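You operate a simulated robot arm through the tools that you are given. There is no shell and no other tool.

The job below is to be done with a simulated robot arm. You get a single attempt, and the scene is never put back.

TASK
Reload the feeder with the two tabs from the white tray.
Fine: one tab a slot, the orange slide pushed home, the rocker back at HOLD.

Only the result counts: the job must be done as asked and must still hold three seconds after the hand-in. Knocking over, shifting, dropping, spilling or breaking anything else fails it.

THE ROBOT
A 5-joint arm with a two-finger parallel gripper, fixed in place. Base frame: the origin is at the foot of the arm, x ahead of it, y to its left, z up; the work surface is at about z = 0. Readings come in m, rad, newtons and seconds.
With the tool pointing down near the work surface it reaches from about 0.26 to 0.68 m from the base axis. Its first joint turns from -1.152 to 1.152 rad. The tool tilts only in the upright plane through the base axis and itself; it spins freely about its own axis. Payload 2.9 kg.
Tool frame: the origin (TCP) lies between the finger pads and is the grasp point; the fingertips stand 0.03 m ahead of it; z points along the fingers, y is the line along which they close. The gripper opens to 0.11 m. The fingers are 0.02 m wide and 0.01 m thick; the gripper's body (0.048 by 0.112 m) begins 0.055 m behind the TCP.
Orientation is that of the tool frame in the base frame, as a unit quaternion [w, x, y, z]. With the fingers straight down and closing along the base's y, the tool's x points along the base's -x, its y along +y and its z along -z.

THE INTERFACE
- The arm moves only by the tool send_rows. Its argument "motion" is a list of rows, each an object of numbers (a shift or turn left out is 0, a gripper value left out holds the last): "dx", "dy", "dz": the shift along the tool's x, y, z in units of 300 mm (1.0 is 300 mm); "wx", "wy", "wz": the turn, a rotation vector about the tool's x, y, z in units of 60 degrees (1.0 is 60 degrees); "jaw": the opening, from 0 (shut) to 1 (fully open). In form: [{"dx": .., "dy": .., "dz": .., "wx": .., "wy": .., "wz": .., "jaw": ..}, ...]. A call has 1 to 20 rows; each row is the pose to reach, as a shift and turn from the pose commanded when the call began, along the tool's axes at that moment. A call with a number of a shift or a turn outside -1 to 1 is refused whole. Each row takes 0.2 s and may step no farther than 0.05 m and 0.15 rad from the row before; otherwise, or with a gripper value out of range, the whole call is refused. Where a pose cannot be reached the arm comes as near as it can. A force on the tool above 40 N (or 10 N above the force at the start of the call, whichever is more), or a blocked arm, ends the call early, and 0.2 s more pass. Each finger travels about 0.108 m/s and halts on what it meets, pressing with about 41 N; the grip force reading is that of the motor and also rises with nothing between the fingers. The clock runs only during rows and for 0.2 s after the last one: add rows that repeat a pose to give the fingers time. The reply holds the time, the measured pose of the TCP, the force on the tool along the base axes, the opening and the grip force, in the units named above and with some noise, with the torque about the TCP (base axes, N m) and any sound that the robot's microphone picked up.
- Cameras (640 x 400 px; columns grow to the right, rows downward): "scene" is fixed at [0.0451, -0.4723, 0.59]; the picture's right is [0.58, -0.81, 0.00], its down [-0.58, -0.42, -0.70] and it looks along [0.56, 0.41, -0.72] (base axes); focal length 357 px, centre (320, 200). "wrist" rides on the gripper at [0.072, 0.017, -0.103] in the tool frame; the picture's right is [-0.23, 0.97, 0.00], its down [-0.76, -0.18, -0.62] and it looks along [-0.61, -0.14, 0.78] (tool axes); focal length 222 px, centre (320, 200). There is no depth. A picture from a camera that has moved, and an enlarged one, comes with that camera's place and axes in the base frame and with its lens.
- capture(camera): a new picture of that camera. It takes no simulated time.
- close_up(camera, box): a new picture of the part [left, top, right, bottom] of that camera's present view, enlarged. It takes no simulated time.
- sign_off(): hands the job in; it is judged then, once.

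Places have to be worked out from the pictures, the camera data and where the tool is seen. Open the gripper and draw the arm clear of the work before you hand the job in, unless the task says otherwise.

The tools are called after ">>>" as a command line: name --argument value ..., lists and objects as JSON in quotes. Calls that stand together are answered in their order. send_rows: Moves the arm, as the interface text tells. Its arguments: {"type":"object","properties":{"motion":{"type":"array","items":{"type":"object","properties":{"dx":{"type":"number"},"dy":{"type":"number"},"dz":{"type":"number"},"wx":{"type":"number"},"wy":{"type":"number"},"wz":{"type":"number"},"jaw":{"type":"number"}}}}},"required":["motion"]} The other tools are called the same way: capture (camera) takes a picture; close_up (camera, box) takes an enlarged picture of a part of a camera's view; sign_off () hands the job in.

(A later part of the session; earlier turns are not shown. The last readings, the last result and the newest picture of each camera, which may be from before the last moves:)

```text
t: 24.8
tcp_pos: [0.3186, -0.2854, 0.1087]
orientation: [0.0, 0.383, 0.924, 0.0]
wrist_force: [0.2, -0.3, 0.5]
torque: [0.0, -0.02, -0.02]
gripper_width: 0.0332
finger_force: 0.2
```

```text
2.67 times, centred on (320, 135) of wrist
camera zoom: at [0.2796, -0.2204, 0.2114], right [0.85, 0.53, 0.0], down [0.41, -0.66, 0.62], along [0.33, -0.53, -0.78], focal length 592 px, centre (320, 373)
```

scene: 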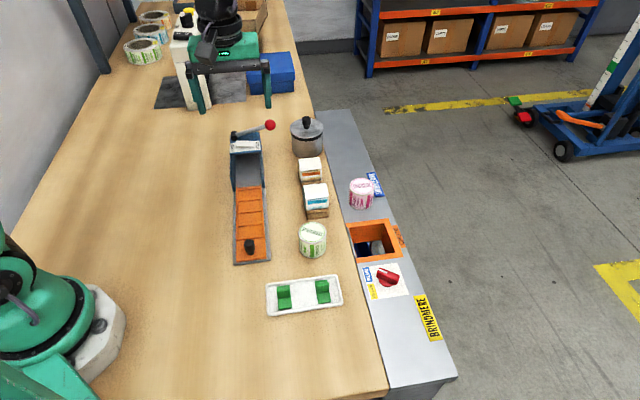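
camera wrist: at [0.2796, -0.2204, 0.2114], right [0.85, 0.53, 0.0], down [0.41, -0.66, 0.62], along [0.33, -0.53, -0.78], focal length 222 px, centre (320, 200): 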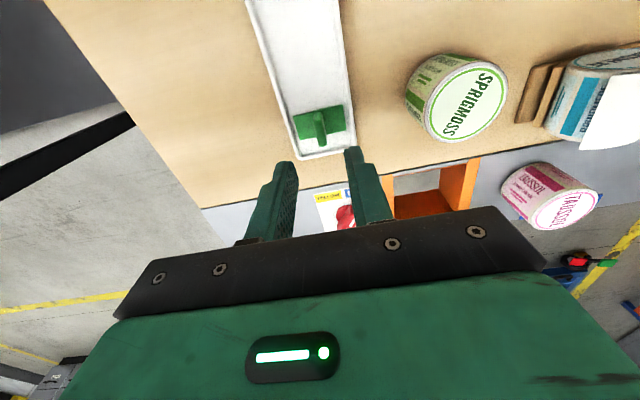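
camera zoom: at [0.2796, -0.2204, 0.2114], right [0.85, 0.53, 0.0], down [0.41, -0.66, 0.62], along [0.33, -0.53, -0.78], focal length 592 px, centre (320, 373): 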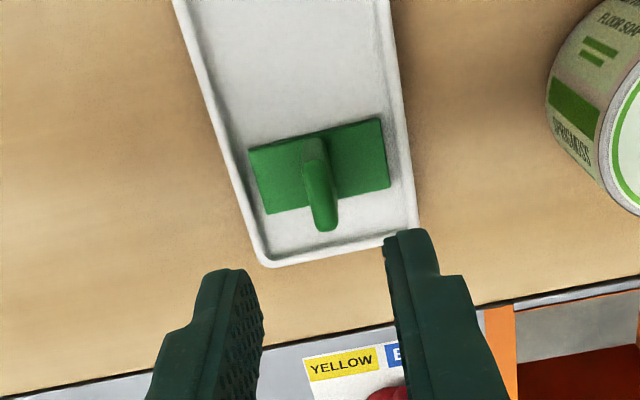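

Tab 2's centre measures (0.3186, -0.2829), within half a millimetre of the TCP. I'll descend to the same grasp height as before, with tips just above the plate.

>>> send_rows --motion '[{"dx": 0.0007, "dy": 0.0013, "dz": 0.06, "jaw": 0.29}, {"dx": 0.0007, "dy": 0.0013, "dz": 0.12}, {"dx": 0.0007, "dy": 0.0013, "dz": 0.17}, {"dx": 0.0007, "dy": 0.0013, "dz": 0.21}, {"dx": 0.0007, "dy": 0.0013, "dz": 0.2263}, {"dx": 0.0007, "dy": 0.0013, "dz": 0.2263}]'

>>> close_up --camera "wrist" --box '[240, 60, 400, 210]'

>>> close_up --camera "scene" --box '[260, 220, 380, 330]'

```text
t: 26.2
tcp_pos: [0.3187, -0.2831, 0.041]
orientation: [-0.001, 0.382, 0.924, 0.0]
wrist_force: [-0.5, -0.5, -1.0]
torque: [0.0, 0.01, 0.02]
gripper_width: 0.0318
finger_force: 0.1
```

```text
2.67 times, centred on (320, 135) of wrist
camera zoom: at [0.28, -0.2192, 0.1443], right [0.85, 0.53, 0.0], down [0.41, -0.66, 0.62], along [0.33, -0.53, -0.78], focal length 592 px, centre (320, 373)
```

zoom: 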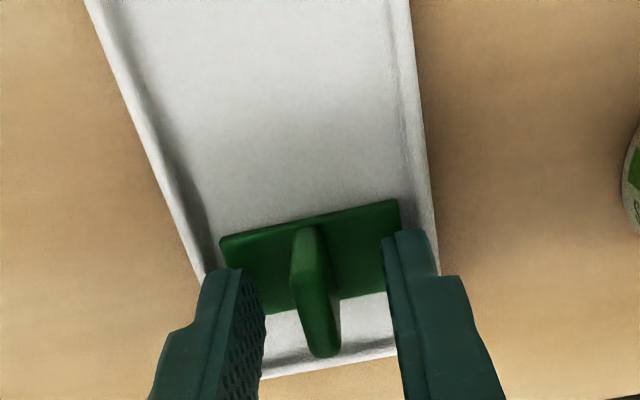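

```text
3.64 times, centred on (320, 275) of scene
camera zoom: at [0.0451, -0.4723, 0.59], right [0.58, -0.81, 0.0], down [-0.58, -0.42, -0.7], along [0.56, 0.41, -0.72], focal length 1299 px, centre (320, -73)
```

zoom: 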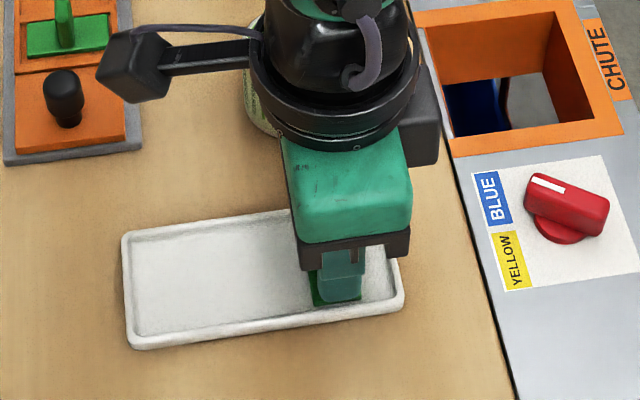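

The fin of tab 2 is between the jaws, with no contact forces. I'll close and lift.

>>> send_rows --motion '[{"jaw": 0}, {"jaw": 0}, {"jaw": 0}, {"jaw": 0}]'

>>> send_rows --motion '[{"dz": -0.02}, {"dz": -0.06}, {"dz": -0.12}, {"dz": -0.2}, {"dz": -0.3}, {"dz": -0.4}, {"dz": -0.4}]'

>>> close_up --camera "wrist" --box '[240, 60, 400, 210]'

>>> close_up --camera "scene" --box '[240, 210, 380, 330]'

```text
t: 27.2
tcp_pos: [0.3192, -0.2834, 0.0417]
orientation: [-0.001, 0.383, 0.924, 0.0]
wrist_force: [-0.6, 0.1, 0.6]
torque: [-0.02, -0.02, -0.03]
gripper_width: 0.0049
finger_force: 41.1
```

```text
t: 28.8
tcp_pos: [0.3188, -0.2842, 0.1636]
orientation: [0.0, 0.383, 0.924, 0.0]
wrist_force: [0.9, -0.7, -0.2]
torque: [0.02, 0.02, -0.01]
gripper_width: 0.0047
finger_force: 41.6
```

```text
2.67 times, centred on (320, 135) of wrist
camera zoom: at [0.2797, -0.2199, 0.2657], right [0.85, 0.53, 0.0], down [0.41, -0.66, 0.62], along [0.33, -0.53, -0.78], focal length 592 px, centre (320, 373)
```

zoom: 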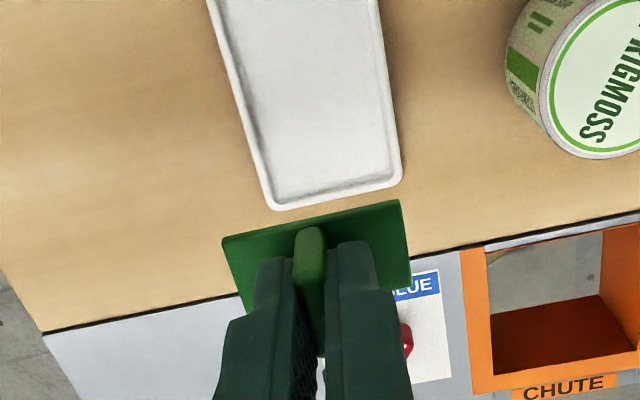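

```text
3.33 times, centred on (310, 270) of scene
camera zoom: at [0.0451, -0.4723, 0.59], right [0.58, -0.81, 0.0], down [-0.58, -0.42, -0.7], along [0.56, 0.41, -0.72], focal length 1191 px, centre (353, -33)
```

zoom: 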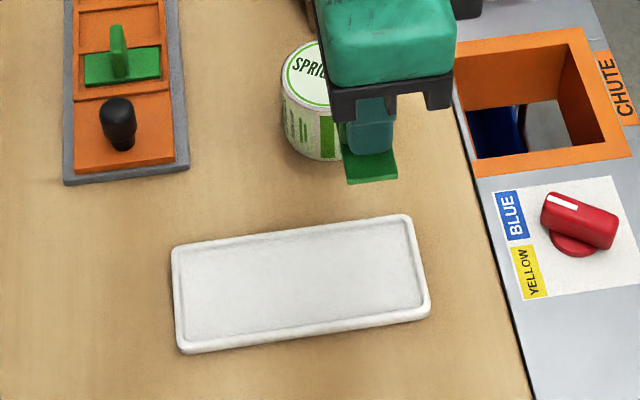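

Tab 2 is held securely. I'll carry it to above the next slot forward, centre about (0.365, -0.059), turning 90° on the way.

>>> send_rows --motion '[{"dx": 0.03, "dy": 0.046, "dz": -0.003, "wz": -0.107}, {"dx": 0.06, "dy": 0.091, "dz": -0.005, "wz": -0.214}, {"dx": 0.09, "dy": 0.137, "dz": -0.008, "wz": -0.321}, {"dx": 0.12, "dy": 0.183, "dz": -0.01, "wz": -0.428}, {"dx": 0.15, "dy": 0.228, "dz": -0.013, "wz": -0.535}, {"dx": 0.18, "dy": 0.274, "dz": -0.015, "wz": -0.642}, {"dx": 0.21, "dy": 0.32, "dz": -0.017, "wz": -0.75}, {"dx": 0.21, "dy": 0.32, "dz": -0.017, "wz": -0.75}]'

>>> send_rows --motion '[{"dx": -0.011, "dy": 0.054, "wz": -0.107}, {"dx": -0.022, "dy": 0.107, "wz": -0.214}, {"dx": -0.033, "dy": 0.161, "wz": -0.321}, {"dx": -0.044, "dy": 0.214, "wz": -0.428}, {"dx": -0.055, "dy": 0.268, "wz": -0.535}, {"dx": -0.066, "dy": 0.321, "wz": -0.642}, {"dx": -0.077, "dy": 0.375, "wz": -0.75}, {"dx": -0.077, "dy": 0.375, "wz": -0.75}, {"dx": -0.077, "dy": 0.375, "wz": -0.75}]'

>>> capture --camera "wrist"

>>> close_up --camera "wrist" --box '[260, 40, 370, 160]'

>>> close_up --camera "scene" --box '[220, 170, 290, 265]'

```text
t: 30.6
tcp_pos: [0.3428, -0.1722, 0.1663]
orientation: [0.0, -0.001, 1.0, -0.001]
wrist_force: [0.4, -0.5, -1.1]
torque: [-0.01, 0.01, -0.02]
gripper_width: 0.0049
finger_force: 41.1
```

```text
t: 32.6
tcp_pos: [0.3673, -0.0576, 0.1653]
orientation: [0.0, -0.383, 0.924, -0.001]
wrist_force: [-0.7, 0.4, -0.4]
torque: [-0.04, 0.0, 0.01]
gripper_width: 0.0047
finger_force: 41.3
```

```text
taken
camera wrist: at [0.3035, -0.0969, 0.2686], right [-0.53, 0.85, 0.0], down [0.66, 0.41, 0.62], along [0.53, 0.33, -0.78], focal length 222 px, centre (320, 200)
```

wrist: 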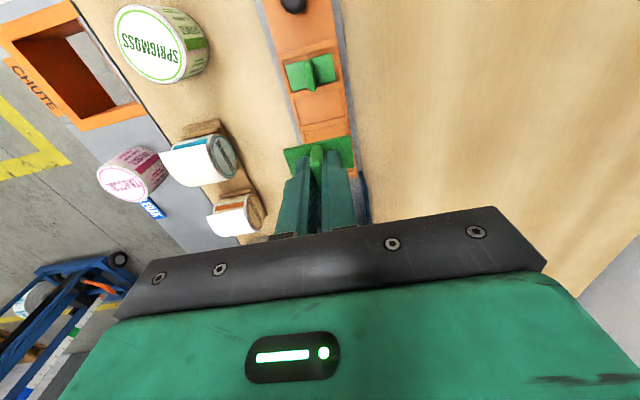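

```text
3.33 times, centred on (315, 100) of wrist
camera zoom: at [0.3035, -0.0969, 0.2686], right [-0.53, 0.85, 0.0], down [0.66, 0.41, 0.62], along [0.53, 0.33, -0.78], focal length 740 px, centre (337, 533)
```

zoom: 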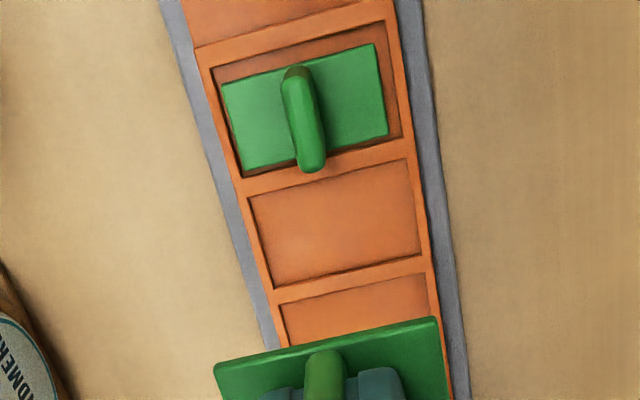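

```text
4.21 times, centred on (255, 218) of scene
camera zoom: at [0.0451, -0.4723, 0.59], right [0.58, -0.81, 0.0], down [-0.58, -0.42, -0.7], along [0.56, 0.41, -0.72], focal length 1504 px, centre (594, 126)
```

zoom: 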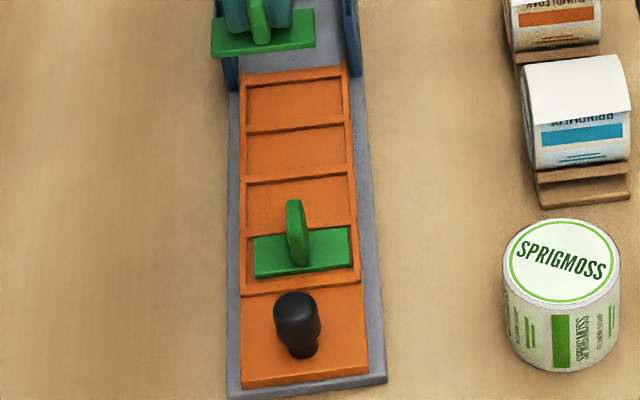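

Slot 3 measures about (0.3657, -0.0585), and the held plate is within 1 mm of it. I'll descend to just above, then check.

>>> send_rows --motion '[{"dx": 0.003, "dz": 0.0}, {"dx": 0.003, "dz": 0.1}, {"dx": 0.003, "dz": 0.2}, {"dx": 0.003, "dz": 0.28}, {"dx": 0.003, "dz": 0.33}, {"dx": 0.003, "dz": 0.352}, {"dx": 0.003, "dz": 0.352}]'

>>> close_up --camera "wrist" --box '[240, 70, 400, 220]'

>>> close_up --camera "scene" --box '[225, 185, 285, 245]'

```text
t: 34.2
tcp_pos: [0.3647, -0.0599, 0.0595]
orientation: [0.0, -0.383, 0.924, 0.0]
wrist_force: [-0.6, -0.5, 0.0]
torque: [-0.01, 0.0, -0.01]
gripper_width: 0.005
finger_force: 41.0
```

```text
2.67 times, centred on (320, 145) of wrist
camera zoom: at [0.3023, -0.0981, 0.1634], right [-0.53, 0.85, 0.0], down [0.66, 0.41, 0.62], along [0.53, 0.33, -0.78], focal length 592 px, centre (320, 347)
```

zoom: 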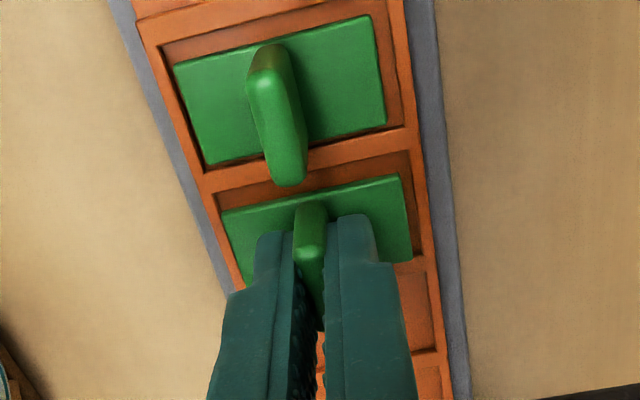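

```text
6.67 times, centred on (255, 215) of scene
camera zoom: at [0.0451, -0.4723, 0.59], right [0.58, -0.81, 0.0], down [-0.58, -0.42, -0.7], along [0.56, 0.41, -0.72], focal length 2382 px, centre (753, 100)
```

zoom: 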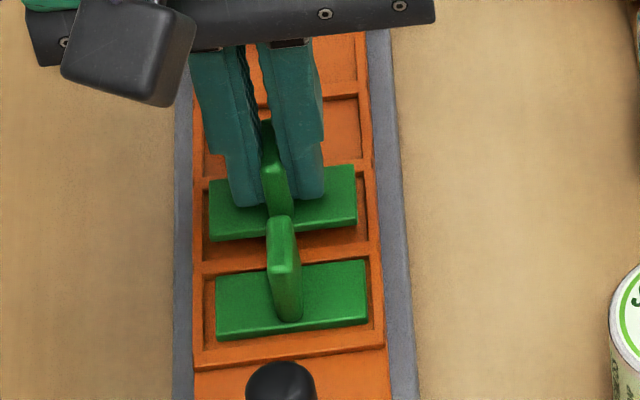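

The plate is about 1.5 mm short of centre along the slide, so I'll nudge it forward and lower until it seats.

>>> send_rows --motion '[{"dx": -0.0045, "dz": 0.0}, {"dx": -0.0045, "dz": 0.01}, {"dx": -0.0045, "dz": 0.018}, {"dx": -0.0045, "dz": 0.024}, {"dx": -0.0045, "dz": 0.028}, {"dx": -0.0045, "dz": 0.03}, {"dx": -0.0045, "dz": 0.03}]'

>>> close_up --camera "wrist" --box '[240, 70, 400, 220]'

>>> close_up --camera "scene" --box '[225, 185, 285, 245]'

```text
t: 35.8
tcp_pos: [0.3679, -0.0576, 0.0537]
orientation: [0.001, -0.383, 0.924, -0.001]
wrist_force: [-3.3, 2.2, 20.7]
torque: [0.04, 0.11, -0.02]
gripper_width: 0.005
finger_force: 41.0
```

```text
2.67 times, centred on (320, 145) of wrist
camera zoom: at [0.3043, -0.0969, 0.1553], right [-0.53, 0.85, 0.0], down [0.66, 0.41, 0.62], along [0.53, 0.33, -0.78], focal length 592 px, centre (320, 347)
```

zoom: 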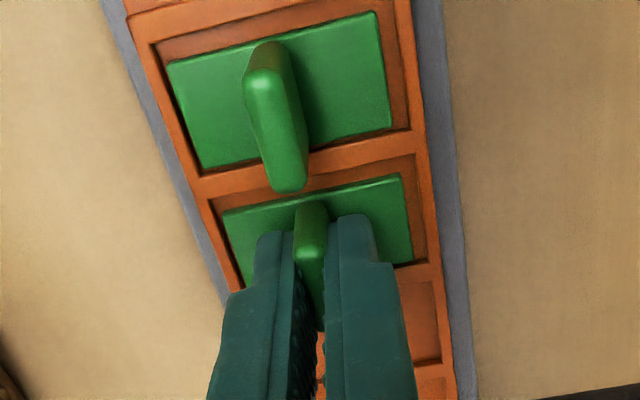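

```text
6.67 times, centred on (255, 215) of scene
camera zoom: at [0.045, -0.4723, 0.59], right [0.58, -0.81, 0.0], down [-0.58, -0.42, -0.7], along [0.57, 0.41, -0.72], focal length 2382 px, centre (753, 100)
```

zoom: 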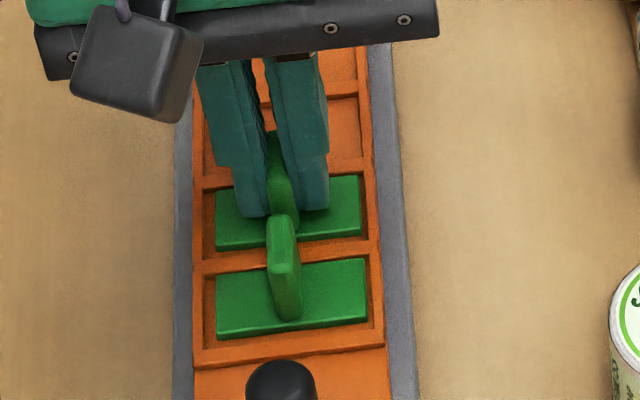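

Contact is at the same height as the first tab (Fz≈21 N), and gaps show on all sides of the plate, so it is seated. I'll ease off, release and lift.

>>> send_rows --motion '[{"dz": -0.002}, {"dz": -0.003}, {"dz": -0.003, "jaw": 0.2}, {"dz": -0.003, "jaw": 0.2}, {"dz": -0.003, "jaw": 0.2}]'

>>> send_rows --motion '[{"dz": -0.03}, {"dz": -0.08}, {"dz": -0.16}, {"dz": -0.26}, {"dz": -0.36}, {"dz": -0.4}, {"dz": -0.4}]'

>>> close_up --camera "scene" --box '[225, 185, 285, 245]'

>>> close_up --camera "wrist" --box '[240, 0, 400, 150]'

```text
t: 37.0
tcp_pos: [0.3667, -0.0574, 0.0527]
orientation: [0.001, -0.383, 0.924, 0.001]
wrist_force: [0.0, 0.7, -0.1]
torque: [-0.01, -0.03, 0.0]
gripper_width: 0.0218
finger_force: 0.1
```

```text
t: 38.6
tcp_pos: [0.3668, -0.0586, 0.1751]
orientation: [0.0, -0.383, 0.924, 0.0]
wrist_force: [1.0, 0.3, 1.0]
torque: [-0.04, 0.03, 0.03]
gripper_width: 0.022
finger_force: 0.1
```

```text
6.67 times, centred on (255, 215) of scene
camera zoom: at [0.0451, -0.4723, 0.59], right [0.58, -0.81, 0.0], down [-0.58, -0.42, -0.7], along [0.56, 0.41, -0.72], focal length 2382 px, centre (753, 100)
```

zoom: 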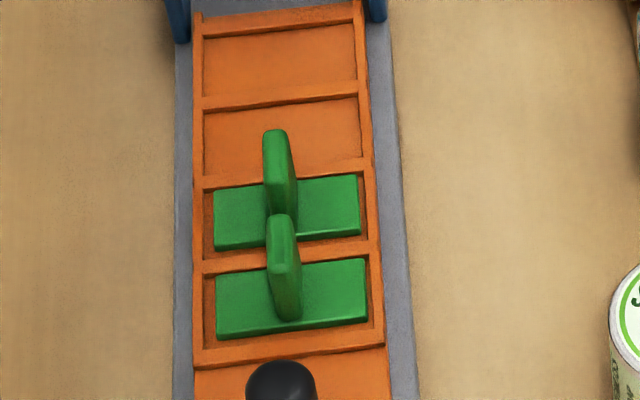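

```text
2.67 times, centred on (320, 75) of wrist
camera zoom: at [0.3032, -0.0977, 0.2773], right [-0.53, 0.85, 0.0], down [0.66, 0.41, 0.62], along [0.53, 0.33, -0.78], focal length 592 px, centre (320, 533)
```

zoom: 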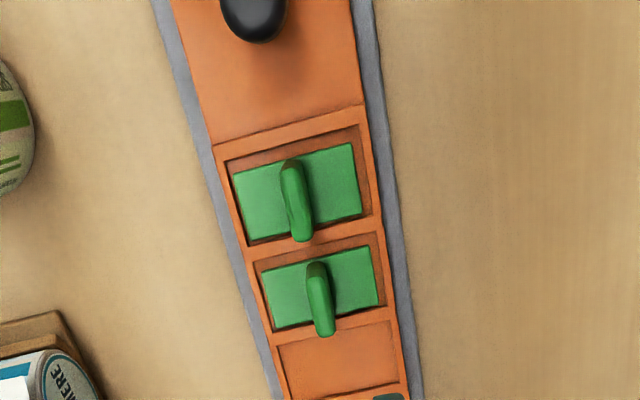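

Both tabs sit flat in their own slots. Next I'll close the jaws and move over the housing to measure the rocker and lever from the wrist camera before pressing FREE.

>>> send_rows --motion '[{"dx": -0.1, "jaw": 0}, {"dx": -0.2, "jaw": 0}, {"dx": -0.3}, {"dx": -0.4}, {"dx": -0.44}, {"dx": -0.44}]'

>>> capture --camera "wrist"

>>> close_up --camera "wrist" --box '[270, 60, 390, 170]'

>>> close_up --camera "scene" --box '[220, 110, 290, 200]'

```text
t: 40.0
tcp_pos: [0.4609, 0.0356, 0.1733]
orientation: [-0.001, -0.383, 0.924, 0.0]
wrist_force: [-1.2, 0.4, -0.9]
torque: [-0.01, -0.03, 0.0]
gripper_width: 0.0
finger_force: 37.5
```

```text
taken
camera wrist: at [0.3973, -0.0035, 0.2769], right [-0.53, 0.85, 0.0], down [0.66, 0.41, 0.62], along [0.53, 0.33, -0.78], focal length 222 px, centre (320, 200)
```

wrist: 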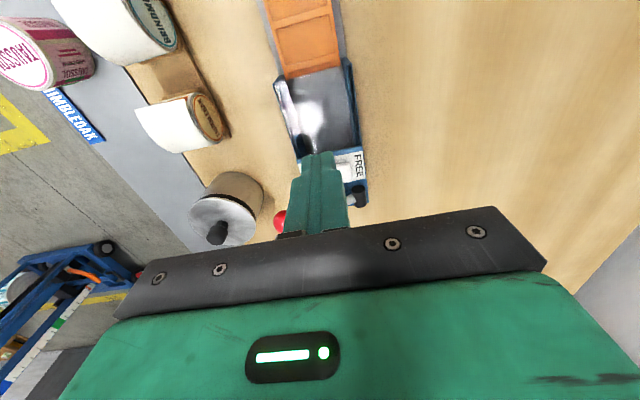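

```text
3.64 times, centred on (330, 115) of wrist
camera zoom: at [0.3973, -0.0035, 0.2769], right [-0.53, 0.85, 0.0], down [0.66, 0.41, 0.62], along [0.53, 0.33, -0.78], focal length 808 px, centre (284, 509)
```

zoom: 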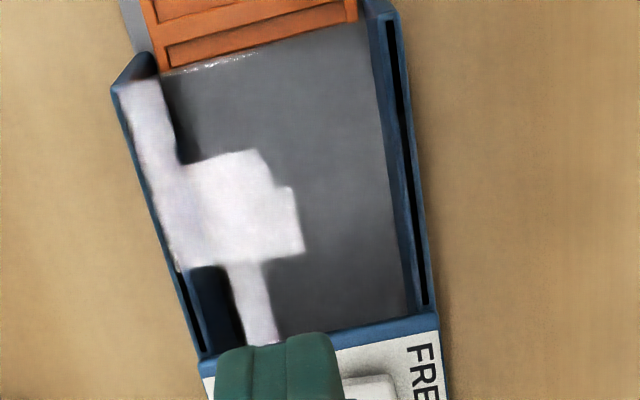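

```text
4.44 times, centred on (255, 155) of scene
camera zoom: at [0.0451, -0.4723, 0.59], right [0.58, -0.81, 0.0], down [-0.58, -0.42, -0.7], along [0.56, 0.41, -0.72], focal length 1588 px, centre (609, 400)
```

zoom: 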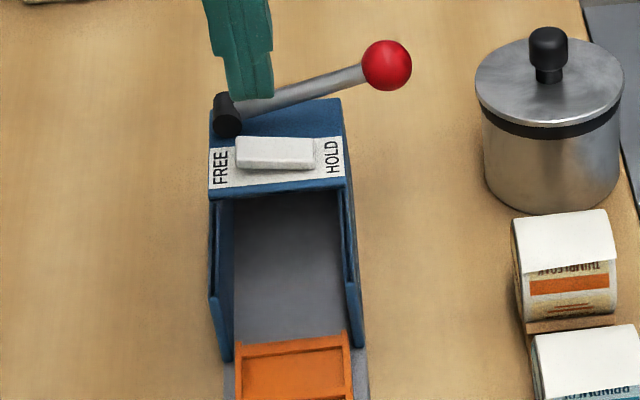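

The fingers hide the rocker from here, and the channel has a clear cover. I'll shift sideways about 5 cm for an unobstructed view of the rocker.

>>> send_rows --motion '[{"dx": 0.05, "dy": -0.08, "dz": -0.03}, {"dx": 0.098, "dy": -0.164, "dz": -0.057}, {"dx": 0.098, "dy": -0.164, "dz": -0.057}, {"dx": 0.098, "dy": -0.164, "dz": -0.057}]'

>>> capture --camera "wrist"

>>> close_up --camera "wrist" --box '[330, 100, 440, 210]'

>>> close_up --camera "scene" --box '[226, 116, 276, 156]'

```text
t: 41.0
tcp_pos: [0.4759, -0.0211, 0.1891]
orientation: [0.0, -0.382, 0.924, 0.001]
wrist_force: [1.0, -0.2, 0.1]
torque: [-0.03, -0.02, 0.01]
gripper_width: 0.0
finger_force: 37.6
```

```text
taken
camera wrist: at [0.4118, -0.0591, 0.2931], right [-0.53, 0.85, 0.0], down [0.66, 0.41, 0.62], along [0.53, 0.33, -0.78], focal length 222 px, centre (320, 200)
```

wrist: 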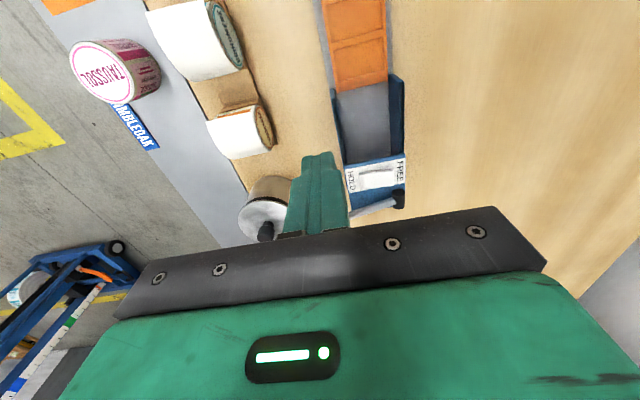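

```text
3.64 times, centred on (385, 155) of wrist
camera zoom: at [0.4118, -0.0591, 0.2931], right [-0.53, 0.85, 0.0], down [0.66, 0.41, 0.62], along [0.53, 0.33, -0.78], focal length 808 px, centre (84, 364)
```

zoom: 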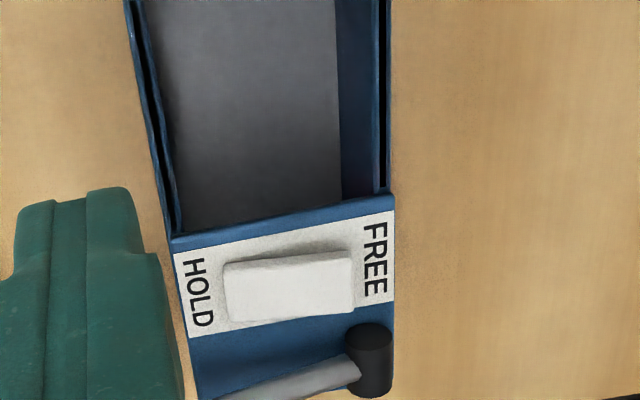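

```text
10.00 times, centred on (251, 136) of scene
camera zoom: at [0.0451, -0.4723, 0.59], right [0.58, -0.81, 0.0], down [-0.58, -0.42, -0.7], along [0.56, 0.41, -0.72], focal length 3572 px, centre (1010, 840)
```

zoom: 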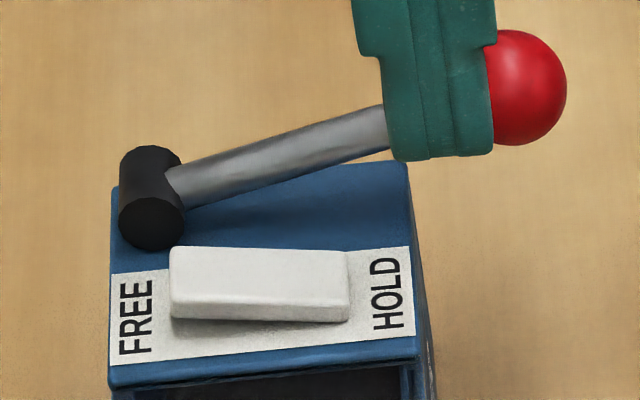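

The rocker centre is near (0.506, 0.082) and the press point on the FREE end is about (0.495, 0.091). The lever's pivot is about 15 mm clear beyond it. I'll move the closed fingers above the FREE end and stop high to check.

>>> send_rows --motion '[{"dx": -0.1, "dy": 0.07, "jaw": 0}, {"dx": -0.2, "dy": 0.14}, {"dx": -0.3045, "dy": 0.2135}, {"dx": -0.3045, "dy": 0.2135, "dz": 0.1}, {"dx": -0.3045, "dy": 0.2135, "dz": 0.2}, {"dx": -0.3045, "dy": 0.2135, "dz": 0.2}, {"dx": -0.3045, "dy": 0.2135, "dz": 0.2}]'

>>> capture --camera "wrist"

>>> close_up --camera "scene" --box '[216, 96, 286, 166]'

>>> close_up --camera "wrist" --box '[260, 70, 400, 230]'

```text
t: 42.6
tcp_pos: [0.495, 0.0903, 0.1317]
orientation: [0.0, -0.383, 0.924, 0.0]
wrist_force: [0.0, 0.1, 0.4]
torque: [0.04, 0.01, -0.01]
gripper_width: 0.0
finger_force: 37.9
```

```text
taken
camera wrist: at [0.4313, 0.0508, 0.2322], right [-0.53, 0.85, 0.0], down [0.66, 0.41, 0.62], along [0.53, 0.33, -0.78], focal length 222 px, centre (320, 200)
```

wrist: 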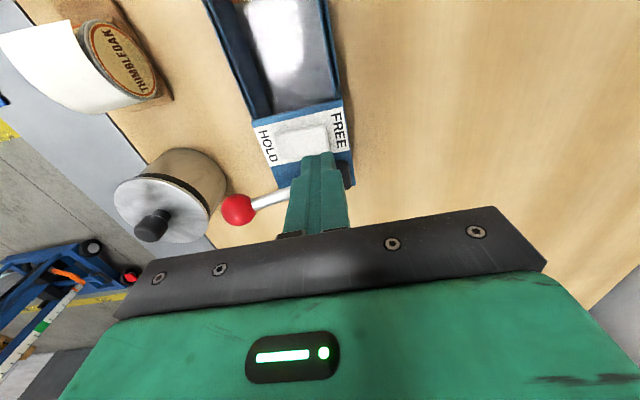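

```text
5.71 times, centred on (251, 131) of scene
camera zoom: at [0.0451, -0.4723, 0.59], right [0.58, -0.81, 0.0], down [-0.58, -0.42, -0.7], along [0.56, 0.41, -0.72], focal length 2041 px, centre (714, 594)
```

zoom: 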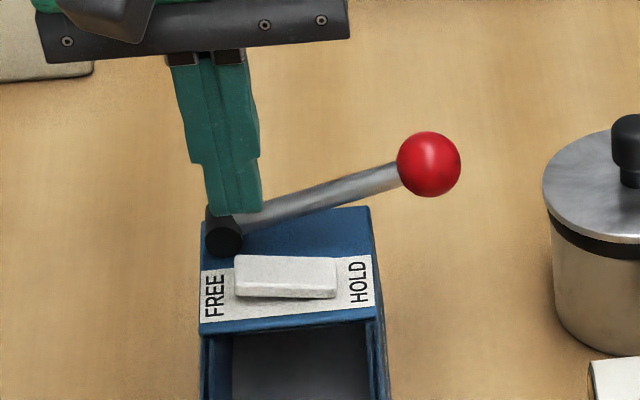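

```text
2.50 times, centred on (330, 150) of wrist
camera zoom: at [0.4313, 0.0508, 0.2322], right [-0.53, 0.85, 0.0], down [0.66, 0.41, 0.62], along [0.53, 0.33, -0.78], focal length 555 px, centre (295, 325)
```

zoom: 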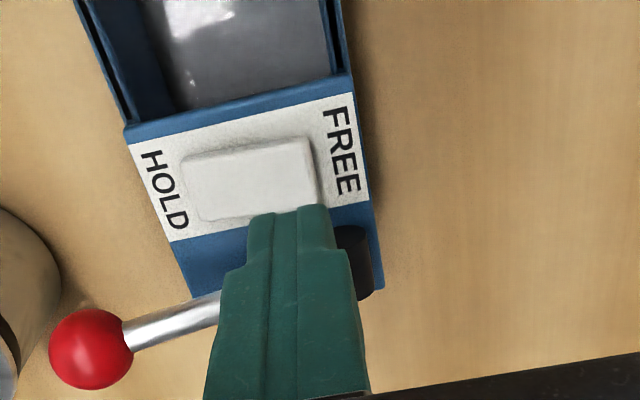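

The closed fingers are directly above the raised FREE end, clear of the pivot and lever arm. I'll descend to tips at about z=0.060, in 2 mm steps near the end, watching the force.

>>> send_rows --motion '[{"dz": 0.05}, {"dz": 0.09}, {"dz": 0.1}, {"dz": 0.107}, {"dz": 0.114}, {"dz": 0.12}, {"dz": 0.127}, {"dz": 0.131}, {"dz": 0.131}]'

>>> close_up --camera "scene" --box '[226, 110, 276, 160]'

>>> close_up --camera "wrist" --box '[260, 90, 400, 230]'

```text
t: 44.0
tcp_pos: [0.4933, 0.0904, 0.0975]
orientation: [-0.001, -0.382, 0.924, 0.0]
wrist_force: [-3.6, -0.2, 5.6]
torque: [-0.01, 0.08, 0.0]
gripper_width: 0.0
finger_force: 37.6
stopped in row 6: the force on the tool passed its limit at 44 N (the readings are from after the stop); the commanded pose is now the measured one
```

```text
8.00 times, centred on (251, 135) of scene
camera zoom: at [0.0451, -0.4723, 0.59], right [0.58, -0.81, 0.0], down [-0.58, -0.42, -0.7], along [0.57, 0.41, -0.72], focal length 2858 px, centre (872, 720)
```

zoom: 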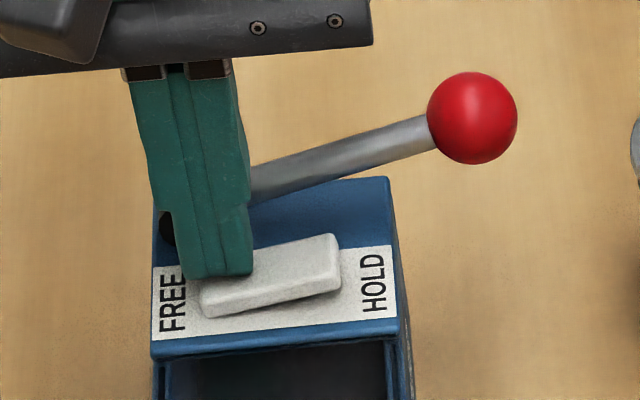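

```text
2.86 times, centred on (330, 160) of wrist
camera zoom: at [0.4303, 0.0511, 0.2009], right [-0.53, 0.85, 0.0], down [0.66, 0.41, 0.62], along [0.53, 0.33, -0.78], focal length 635 px, centre (291, 314)
```

zoom: 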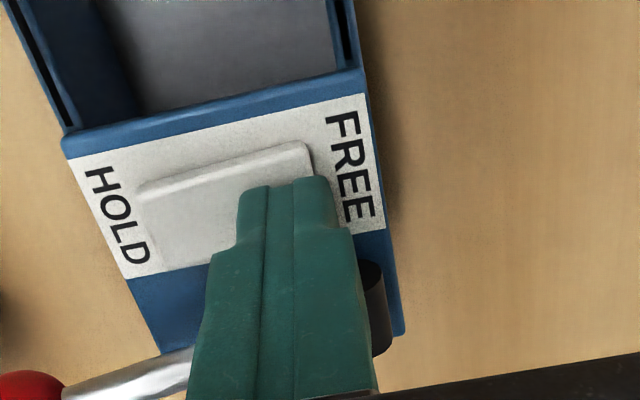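

The rocker flipped: the FREE end is now down and the HOLD end is raised. I'll lift away and confirm it stays.

>>> send_rows --motion '[{"dz": -0.03}, {"dz": -0.1}, {"dz": -0.2}, {"dz": -0.3}, {"dz": -0.3}]'

>>> close_up --camera "scene" --box '[226, 110, 276, 160]'

>>> capture --camera "scene"

```text
t: 45.2
tcp_pos: [0.4924, 0.0877, 0.1862]
orientation: [0.0, -0.383, 0.924, 0.0]
wrist_force: [0.2, -0.3, -0.5]
torque: [0.03, 0.0, 0.02]
gripper_width: 0.0001
finger_force: 37.5
```

```text
8.00 times, centred on (251, 135) of scene
camera zoom: at [0.0451, -0.4723, 0.59], right [0.58, -0.81, 0.0], down [-0.58, -0.42, -0.7], along [0.56, 0.41, -0.72], focal length 2858 px, centre (872, 720)
```

zoom: 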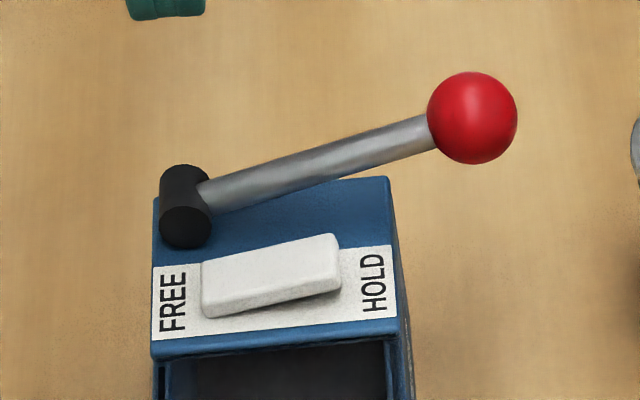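

```text
taken
```

scene: 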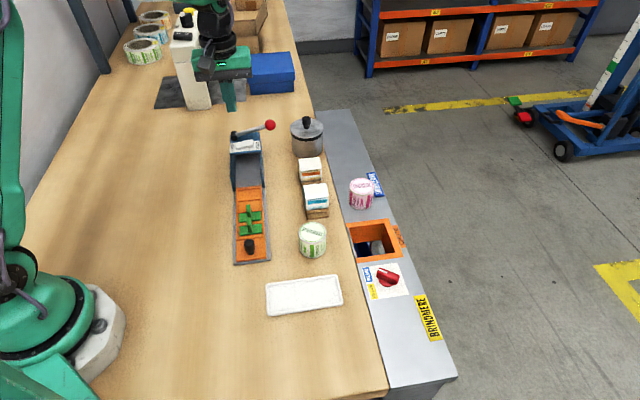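

The rocker stays at FREE. Now I'll bring the closed fingers back behind the slide's black knob, at about (0.3015, -0.1225), staying high until I've measured it again.

>>> send_rows --motion '[{"dx": 0.12}, {"dx": 0.25}, {"dx": 0.38}, {"dx": 0.51}, {"dx": 0.64}, {"dx": 0.77}, {"dx": 0.9}, {"dx": 1.0}, {"dx": 1.0}, {"dx": 1.0}]'

>>> capture --camera "wrist"

>>> close_up --camera "scene" --box '[210, 150, 310, 275]'

```text
t: 47.4
tcp_pos: [0.2808, -0.1231, 0.187]
orientation: [0.0, -0.383, 0.924, 0.0]
wrist_force: [1.0, 0.6, -0.6]
torque: [0.0, 0.01, -0.01]
gripper_width: 0.0
finger_force: 37.9
```

```text
taken
camera wrist: at [0.2176, -0.1622, 0.2901], right [-0.53, 0.85, 0.0], down [0.66, 0.41, 0.62], along [0.53, 0.33, -0.78], focal length 222 px, centre (320, 200)
```

wrist: 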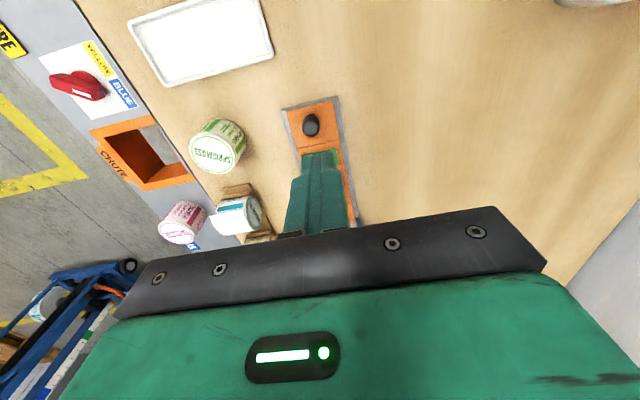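

```text
3.20 times, centred on (260, 212) of scene
camera zoom: at [0.0451, -0.4723, 0.59], right [0.58, -0.81, 0.0], down [-0.58, -0.42, -0.7], along [0.56, 0.41, -0.72], focal length 1143 px, centre (512, 160)
```

zoom: 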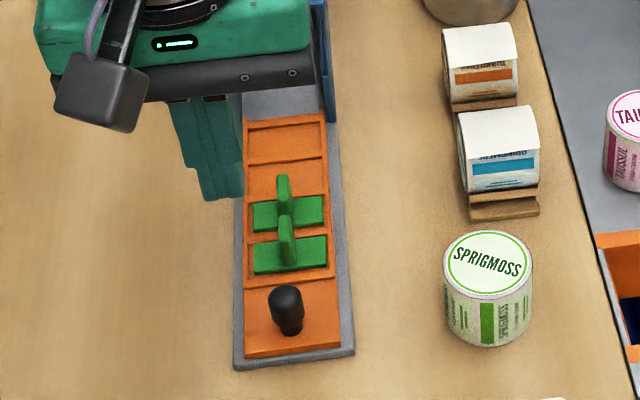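

I'll zoom in on the knob from the wrist to pin its position.

>>> close_up --camera "wrist" --box '[270, 85, 360, 155]'

>>> close_up --camera "scene" --box '[225, 225, 285, 270]'

```text
5.71 times, centred on (315, 120) of wrist
camera zoom: at [0.2176, -0.1622, 0.2901], right [-0.53, 0.85, 0.0], down [0.66, 0.41, 0.62], along [0.53, 0.33, -0.78], focal length 1269 px, centre (349, 657)
```

zoom: 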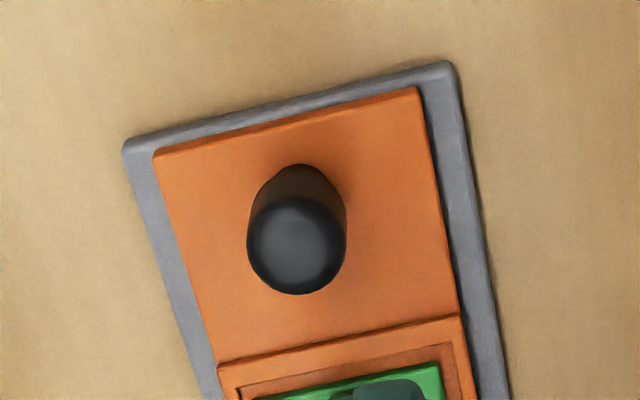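

```text
8.89 times, centred on (255, 248) of scene
camera zoom: at [0.0451, -0.4723, 0.59], right [0.58, -0.81, 0.0], down [-0.58, -0.42, -0.7], along [0.56, 0.41, -0.72], focal length 3175 px, centre (898, -222)
```

zoom: 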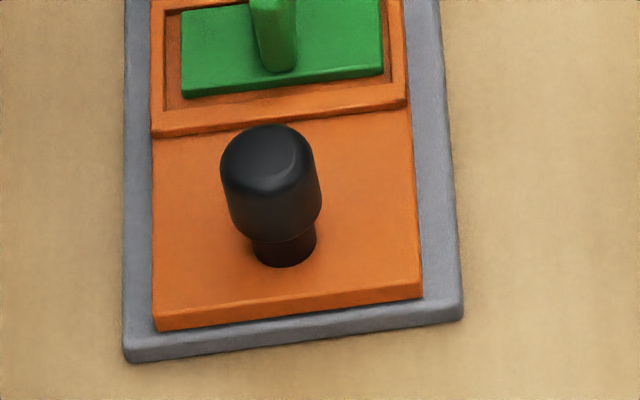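

The knob's centre is (0.3015, -0.1224), with its head at z≈0.022–0.043. I'll position the closed fingers about 45 mm behind it on the slide axis and lower to tip z≈0.022.

>>> send_rows --motion '[{"dx": 0.0983, "dy": -0.0474}, {"dx": 0.0983, "dy": -0.0474, "dz": 0.12}, {"dx": 0.0983, "dy": -0.0474, "dz": 0.24}, {"dx": 0.0983, "dy": -0.0474, "dz": 0.34}, {"dx": 0.0983, "dy": -0.0474, "dz": 0.42}, {"dx": 0.0983, "dy": -0.0474, "dz": 0.4503}, {"dx": 0.0983, "dy": -0.0474, "dz": 0.4503}]'

>>> capture --camera "wrist"

>>> close_up --camera "scene" --box '[210, 190, 300, 290]'

```text
t: 49.0
tcp_pos: [0.2704, -0.1525, 0.0538]
orientation: [0.0, -0.383, 0.924, 0.0]
wrist_force: [-0.1, -0.4, 0.1]
torque: [0.01, -0.01, 0.01]
gripper_width: 0.0
finger_force: 37.8
```

```text
taken
camera wrist: at [0.2062, -0.1921, 0.1559], right [-0.53, 0.85, 0.0], down [0.66, 0.41, 0.62], along [0.53, 0.33, -0.78], focal length 222 px, centre (320, 200)
```

wrist: 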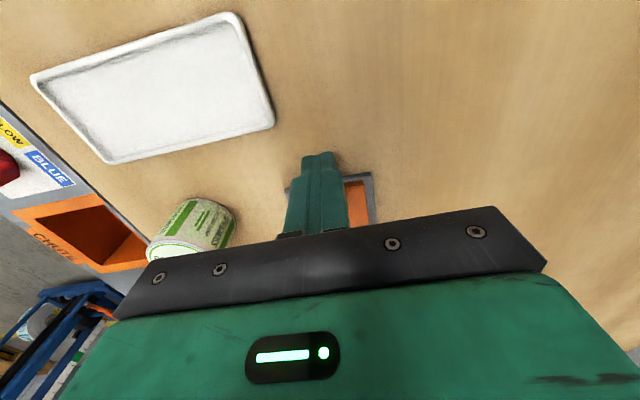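

```text
4.00 times, centred on (255, 240) of scene
camera zoom: at [0.0451, -0.4723, 0.59], right [0.58, -0.81, 0.0], down [-0.58, -0.42, -0.7], along [0.56, 0.41, -0.72], focal length 1429 px, centre (580, 40)
```

zoom: 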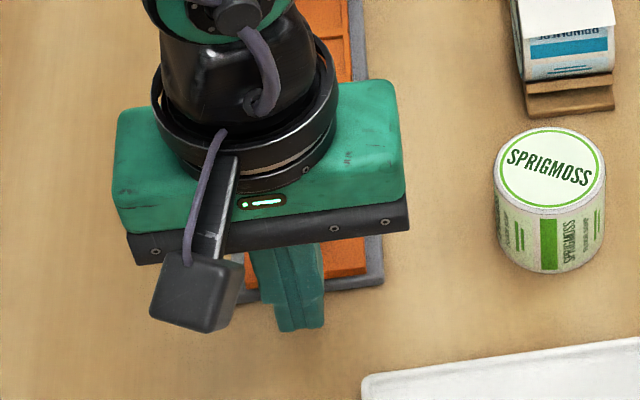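

The fingers are behind the knob on the slide axis. I'll push forward gently, first 50 mm, and watch the force and slide motion.

>>> send_rows --motion '[{"dx": -0.03, "dy": -0.003}, {"dx": -0.06, "dy": -0.003}, {"dx": -0.08, "dy": -0.003}, {"dx": -0.1, "dy": -0.003}, {"dx": -0.12, "dy": -0.003}, {"dx": -0.14, "dy": -0.003}, {"dx": -0.16, "dy": -0.003}, {"dx": -0.167, "dy": -0.003}]'

>>> close_up --camera "scene" --box '[210, 120, 310, 275]'

```text
t: 50.8
tcp_pos: [0.3067, -0.1184, 0.0519]
orientation: [0.0, -0.383, 0.924, 0.0]
wrist_force: [-0.6, -0.1, 0.3]
torque: [-0.01, -0.01, -0.01]
gripper_width: 0.0002
finger_force: 37.9
```

```text
2.58 times, centred on (260, 198) of scene
camera zoom: at [0.0451, -0.4723, 0.59], right [0.58, -0.81, 0.0], down [-0.58, -0.42, -0.7], along [0.56, 0.41, -0.72], focal length 922 px, centre (475, 206)
```

zoom: 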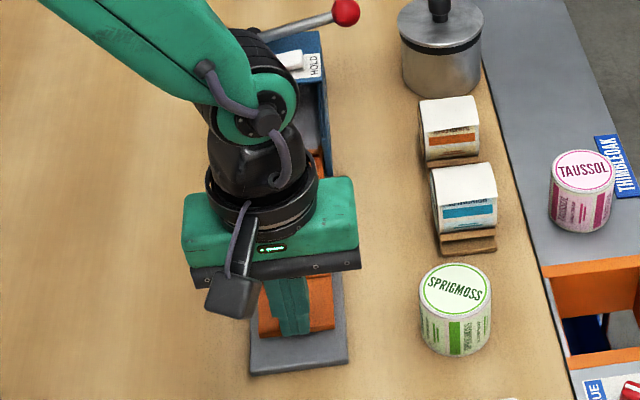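

The slide is moving freely: the base's near end is now exposed and the force is near zero. I'll continue pushing.

>>> send_rows --motion '[{"dx": -0.02}, {"dx": -0.04}, {"dx": -0.06}, {"dx": -0.08}, {"dx": -0.1}, {"dx": -0.12}, {"dx": -0.14}, {"dx": -0.16}]'

>>> close_up --camera "scene" --box '[210, 120, 310, 275]'

```text
t: 52.6
tcp_pos: [0.3404, -0.0844, 0.0525]
orientation: [0.0, -0.383, 0.924, 0.0]
wrist_force: [0.6, -0.3, -0.6]
torque: [0.01, -0.04, 0.0]
gripper_width: 0.0
finger_force: 37.7
```

```text
2.58 times, centred on (260, 198) of scene
camera zoom: at [0.0451, -0.4723, 0.59], right [0.58, -0.81, 0.0], down [-0.58, -0.42, -0.7], along [0.56, 0.41, -0.72], focal length 922 px, centre (475, 206)
```

zoom: 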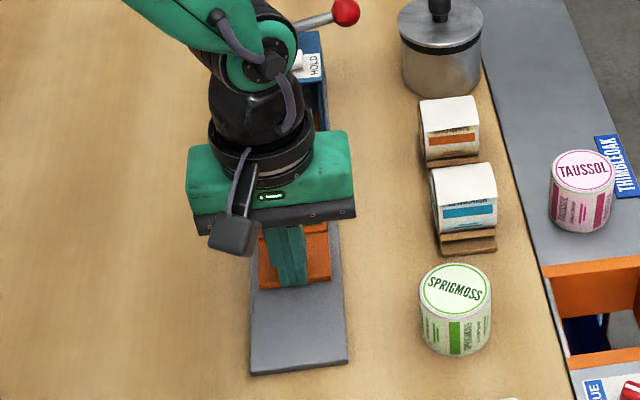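

The slide has travelled about 75 mm, still with no resistance. I'll keep going in smaller steps, expecting the end stop.

>>> send_rows --motion '[{"dx": -0.015}, {"dx": -0.03}, {"dx": -0.045}, {"dx": -0.06}, {"dx": -0.075}, {"dx": -0.09}, {"dx": -0.105}, {"dx": -0.12}, {"dx": -0.135}, {"dx": -0.15}, {"dx": -0.165}]'

>>> close_up --camera "scene" --box '[210, 120, 310, 275]'

>>> capture --camera "wrist"

```text
t: 55.0
tcp_pos: [0.3751, -0.0499, 0.0516]
orientation: [0.001, -0.382, 0.924, 0.0]
wrist_force: [0.4, -0.6, 1.0]
torque: [0.0, 0.01, -0.04]
gripper_width: 0.0
finger_force: 38.0
```

```text
2.58 times, centred on (260, 198) of scene
camera zoom: at [0.0451, -0.4723, 0.59], right [0.58, -0.81, 0.0], down [-0.58, -0.42, -0.7], along [0.56, 0.41, -0.72], focal length 922 px, centre (475, 206)
```

zoom: 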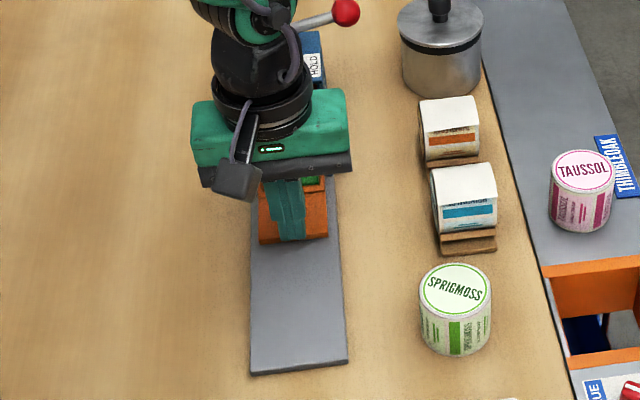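

```text
taken
camera wrist: at [0.3129, -0.0885, 0.1548], right [-0.53, 0.85, 0.0], down [0.66, 0.41, 0.62], along [0.53, 0.33, -0.78], focal length 222 px, centre (320, 200)
```

wrist: 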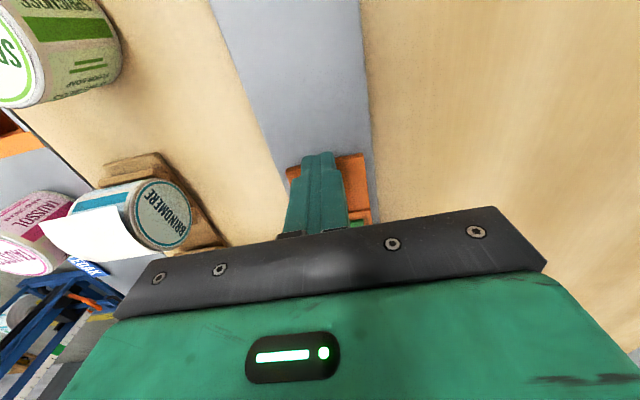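

Travel is about 123 mm with no resistance, and the first tab has passed under the cover. I'll continue in small steps to find the stop.

>>> send_rows --motion '[{"dx": -0.012}, {"dx": -0.024}, {"dx": -0.036}, {"dx": -0.048}, {"dx": -0.06}, {"dx": -0.072}, {"dx": -0.084}, {"dx": -0.096}, {"dx": -0.108}]'

>>> close_up --camera "scene" --box '[210, 110, 310, 265]'

```text
t: 56.6
tcp_pos: [0.3895, -0.0342, 0.0526]
orientation: [-0.005, -0.378, 0.926, 0.003]
wrist_force: [-3.4, -4.5, 1.6]
torque: [-0.07, 0.08, -0.01]
gripper_width: 0.0
finger_force: 37.4
stopped in row 7: the force on the tool passed its limit at 47 N (the readings are from after the stop); the commanded pose is now the measured one
```

```text
2.58 times, centred on (260, 188) of scene
camera zoom: at [0.0451, -0.4723, 0.59], right [0.58, -0.81, 0.0], down [-0.58, -0.42, -0.7], along [0.56, 0.41, -0.72], focal length 922 px, centre (475, 232)
```

zoom: 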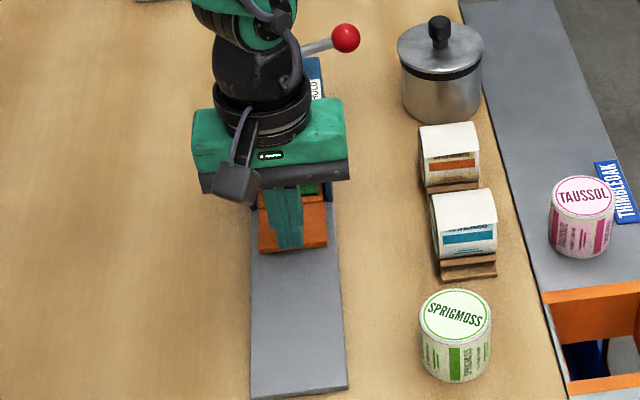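

The push stopped hard at about 145 mm of travel, which matches the slide front reaching the far end of the housing. I'll back off, lift and inspect.

>>> send_rows --motion '[{"dx": 0.03}, {"dx": 0.08}, {"dx": 0.12}, {"dx": 0.12, "dz": -0.1}, {"dx": 0.12, "dz": -0.22}, {"dx": 0.12, "dz": -0.35}, {"dx": 0.12, "dz": -0.45}, {"dx": 0.12, "dz": -0.45}]'

>>> capture --camera "wrist"

>>> close_up --camera "scene" --box '[215, 110, 295, 210]'

```text
t: 58.4
tcp_pos: [0.3673, -0.0625, 0.1894]
orientation: [-0.004, -0.38, 0.925, 0.002]
wrist_force: [0.2, 0.2, 0.6]
torque: [-0.03, 0.01, 0.03]
gripper_width: 0.0001
finger_force: 37.6
```

```text
taken
camera wrist: at [0.3045, -0.1012, 0.293], right [-0.52, 0.85, 0.01], down [0.67, 0.41, 0.62], along [0.52, 0.33, -0.79], focal length 222 px, centre (320, 200)
```

wrist: 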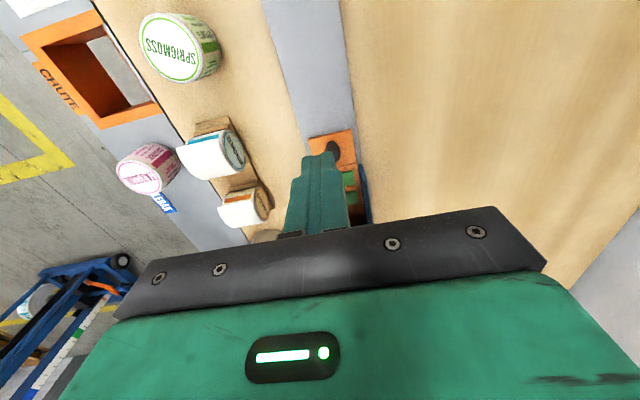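

```text
4.00 times, centred on (255, 160) of scene
camera zoom: at [0.0451, -0.4723, 0.59], right [0.58, -0.81, 0.0], down [-0.58, -0.42, -0.7], along [0.56, 0.41, -0.72], focal length 1429 px, centre (580, 360)
```

zoom: 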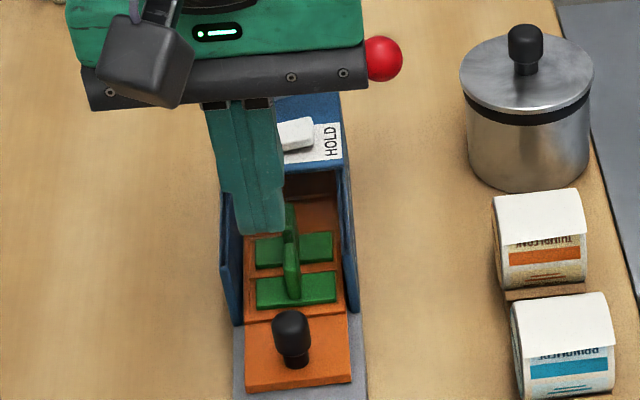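

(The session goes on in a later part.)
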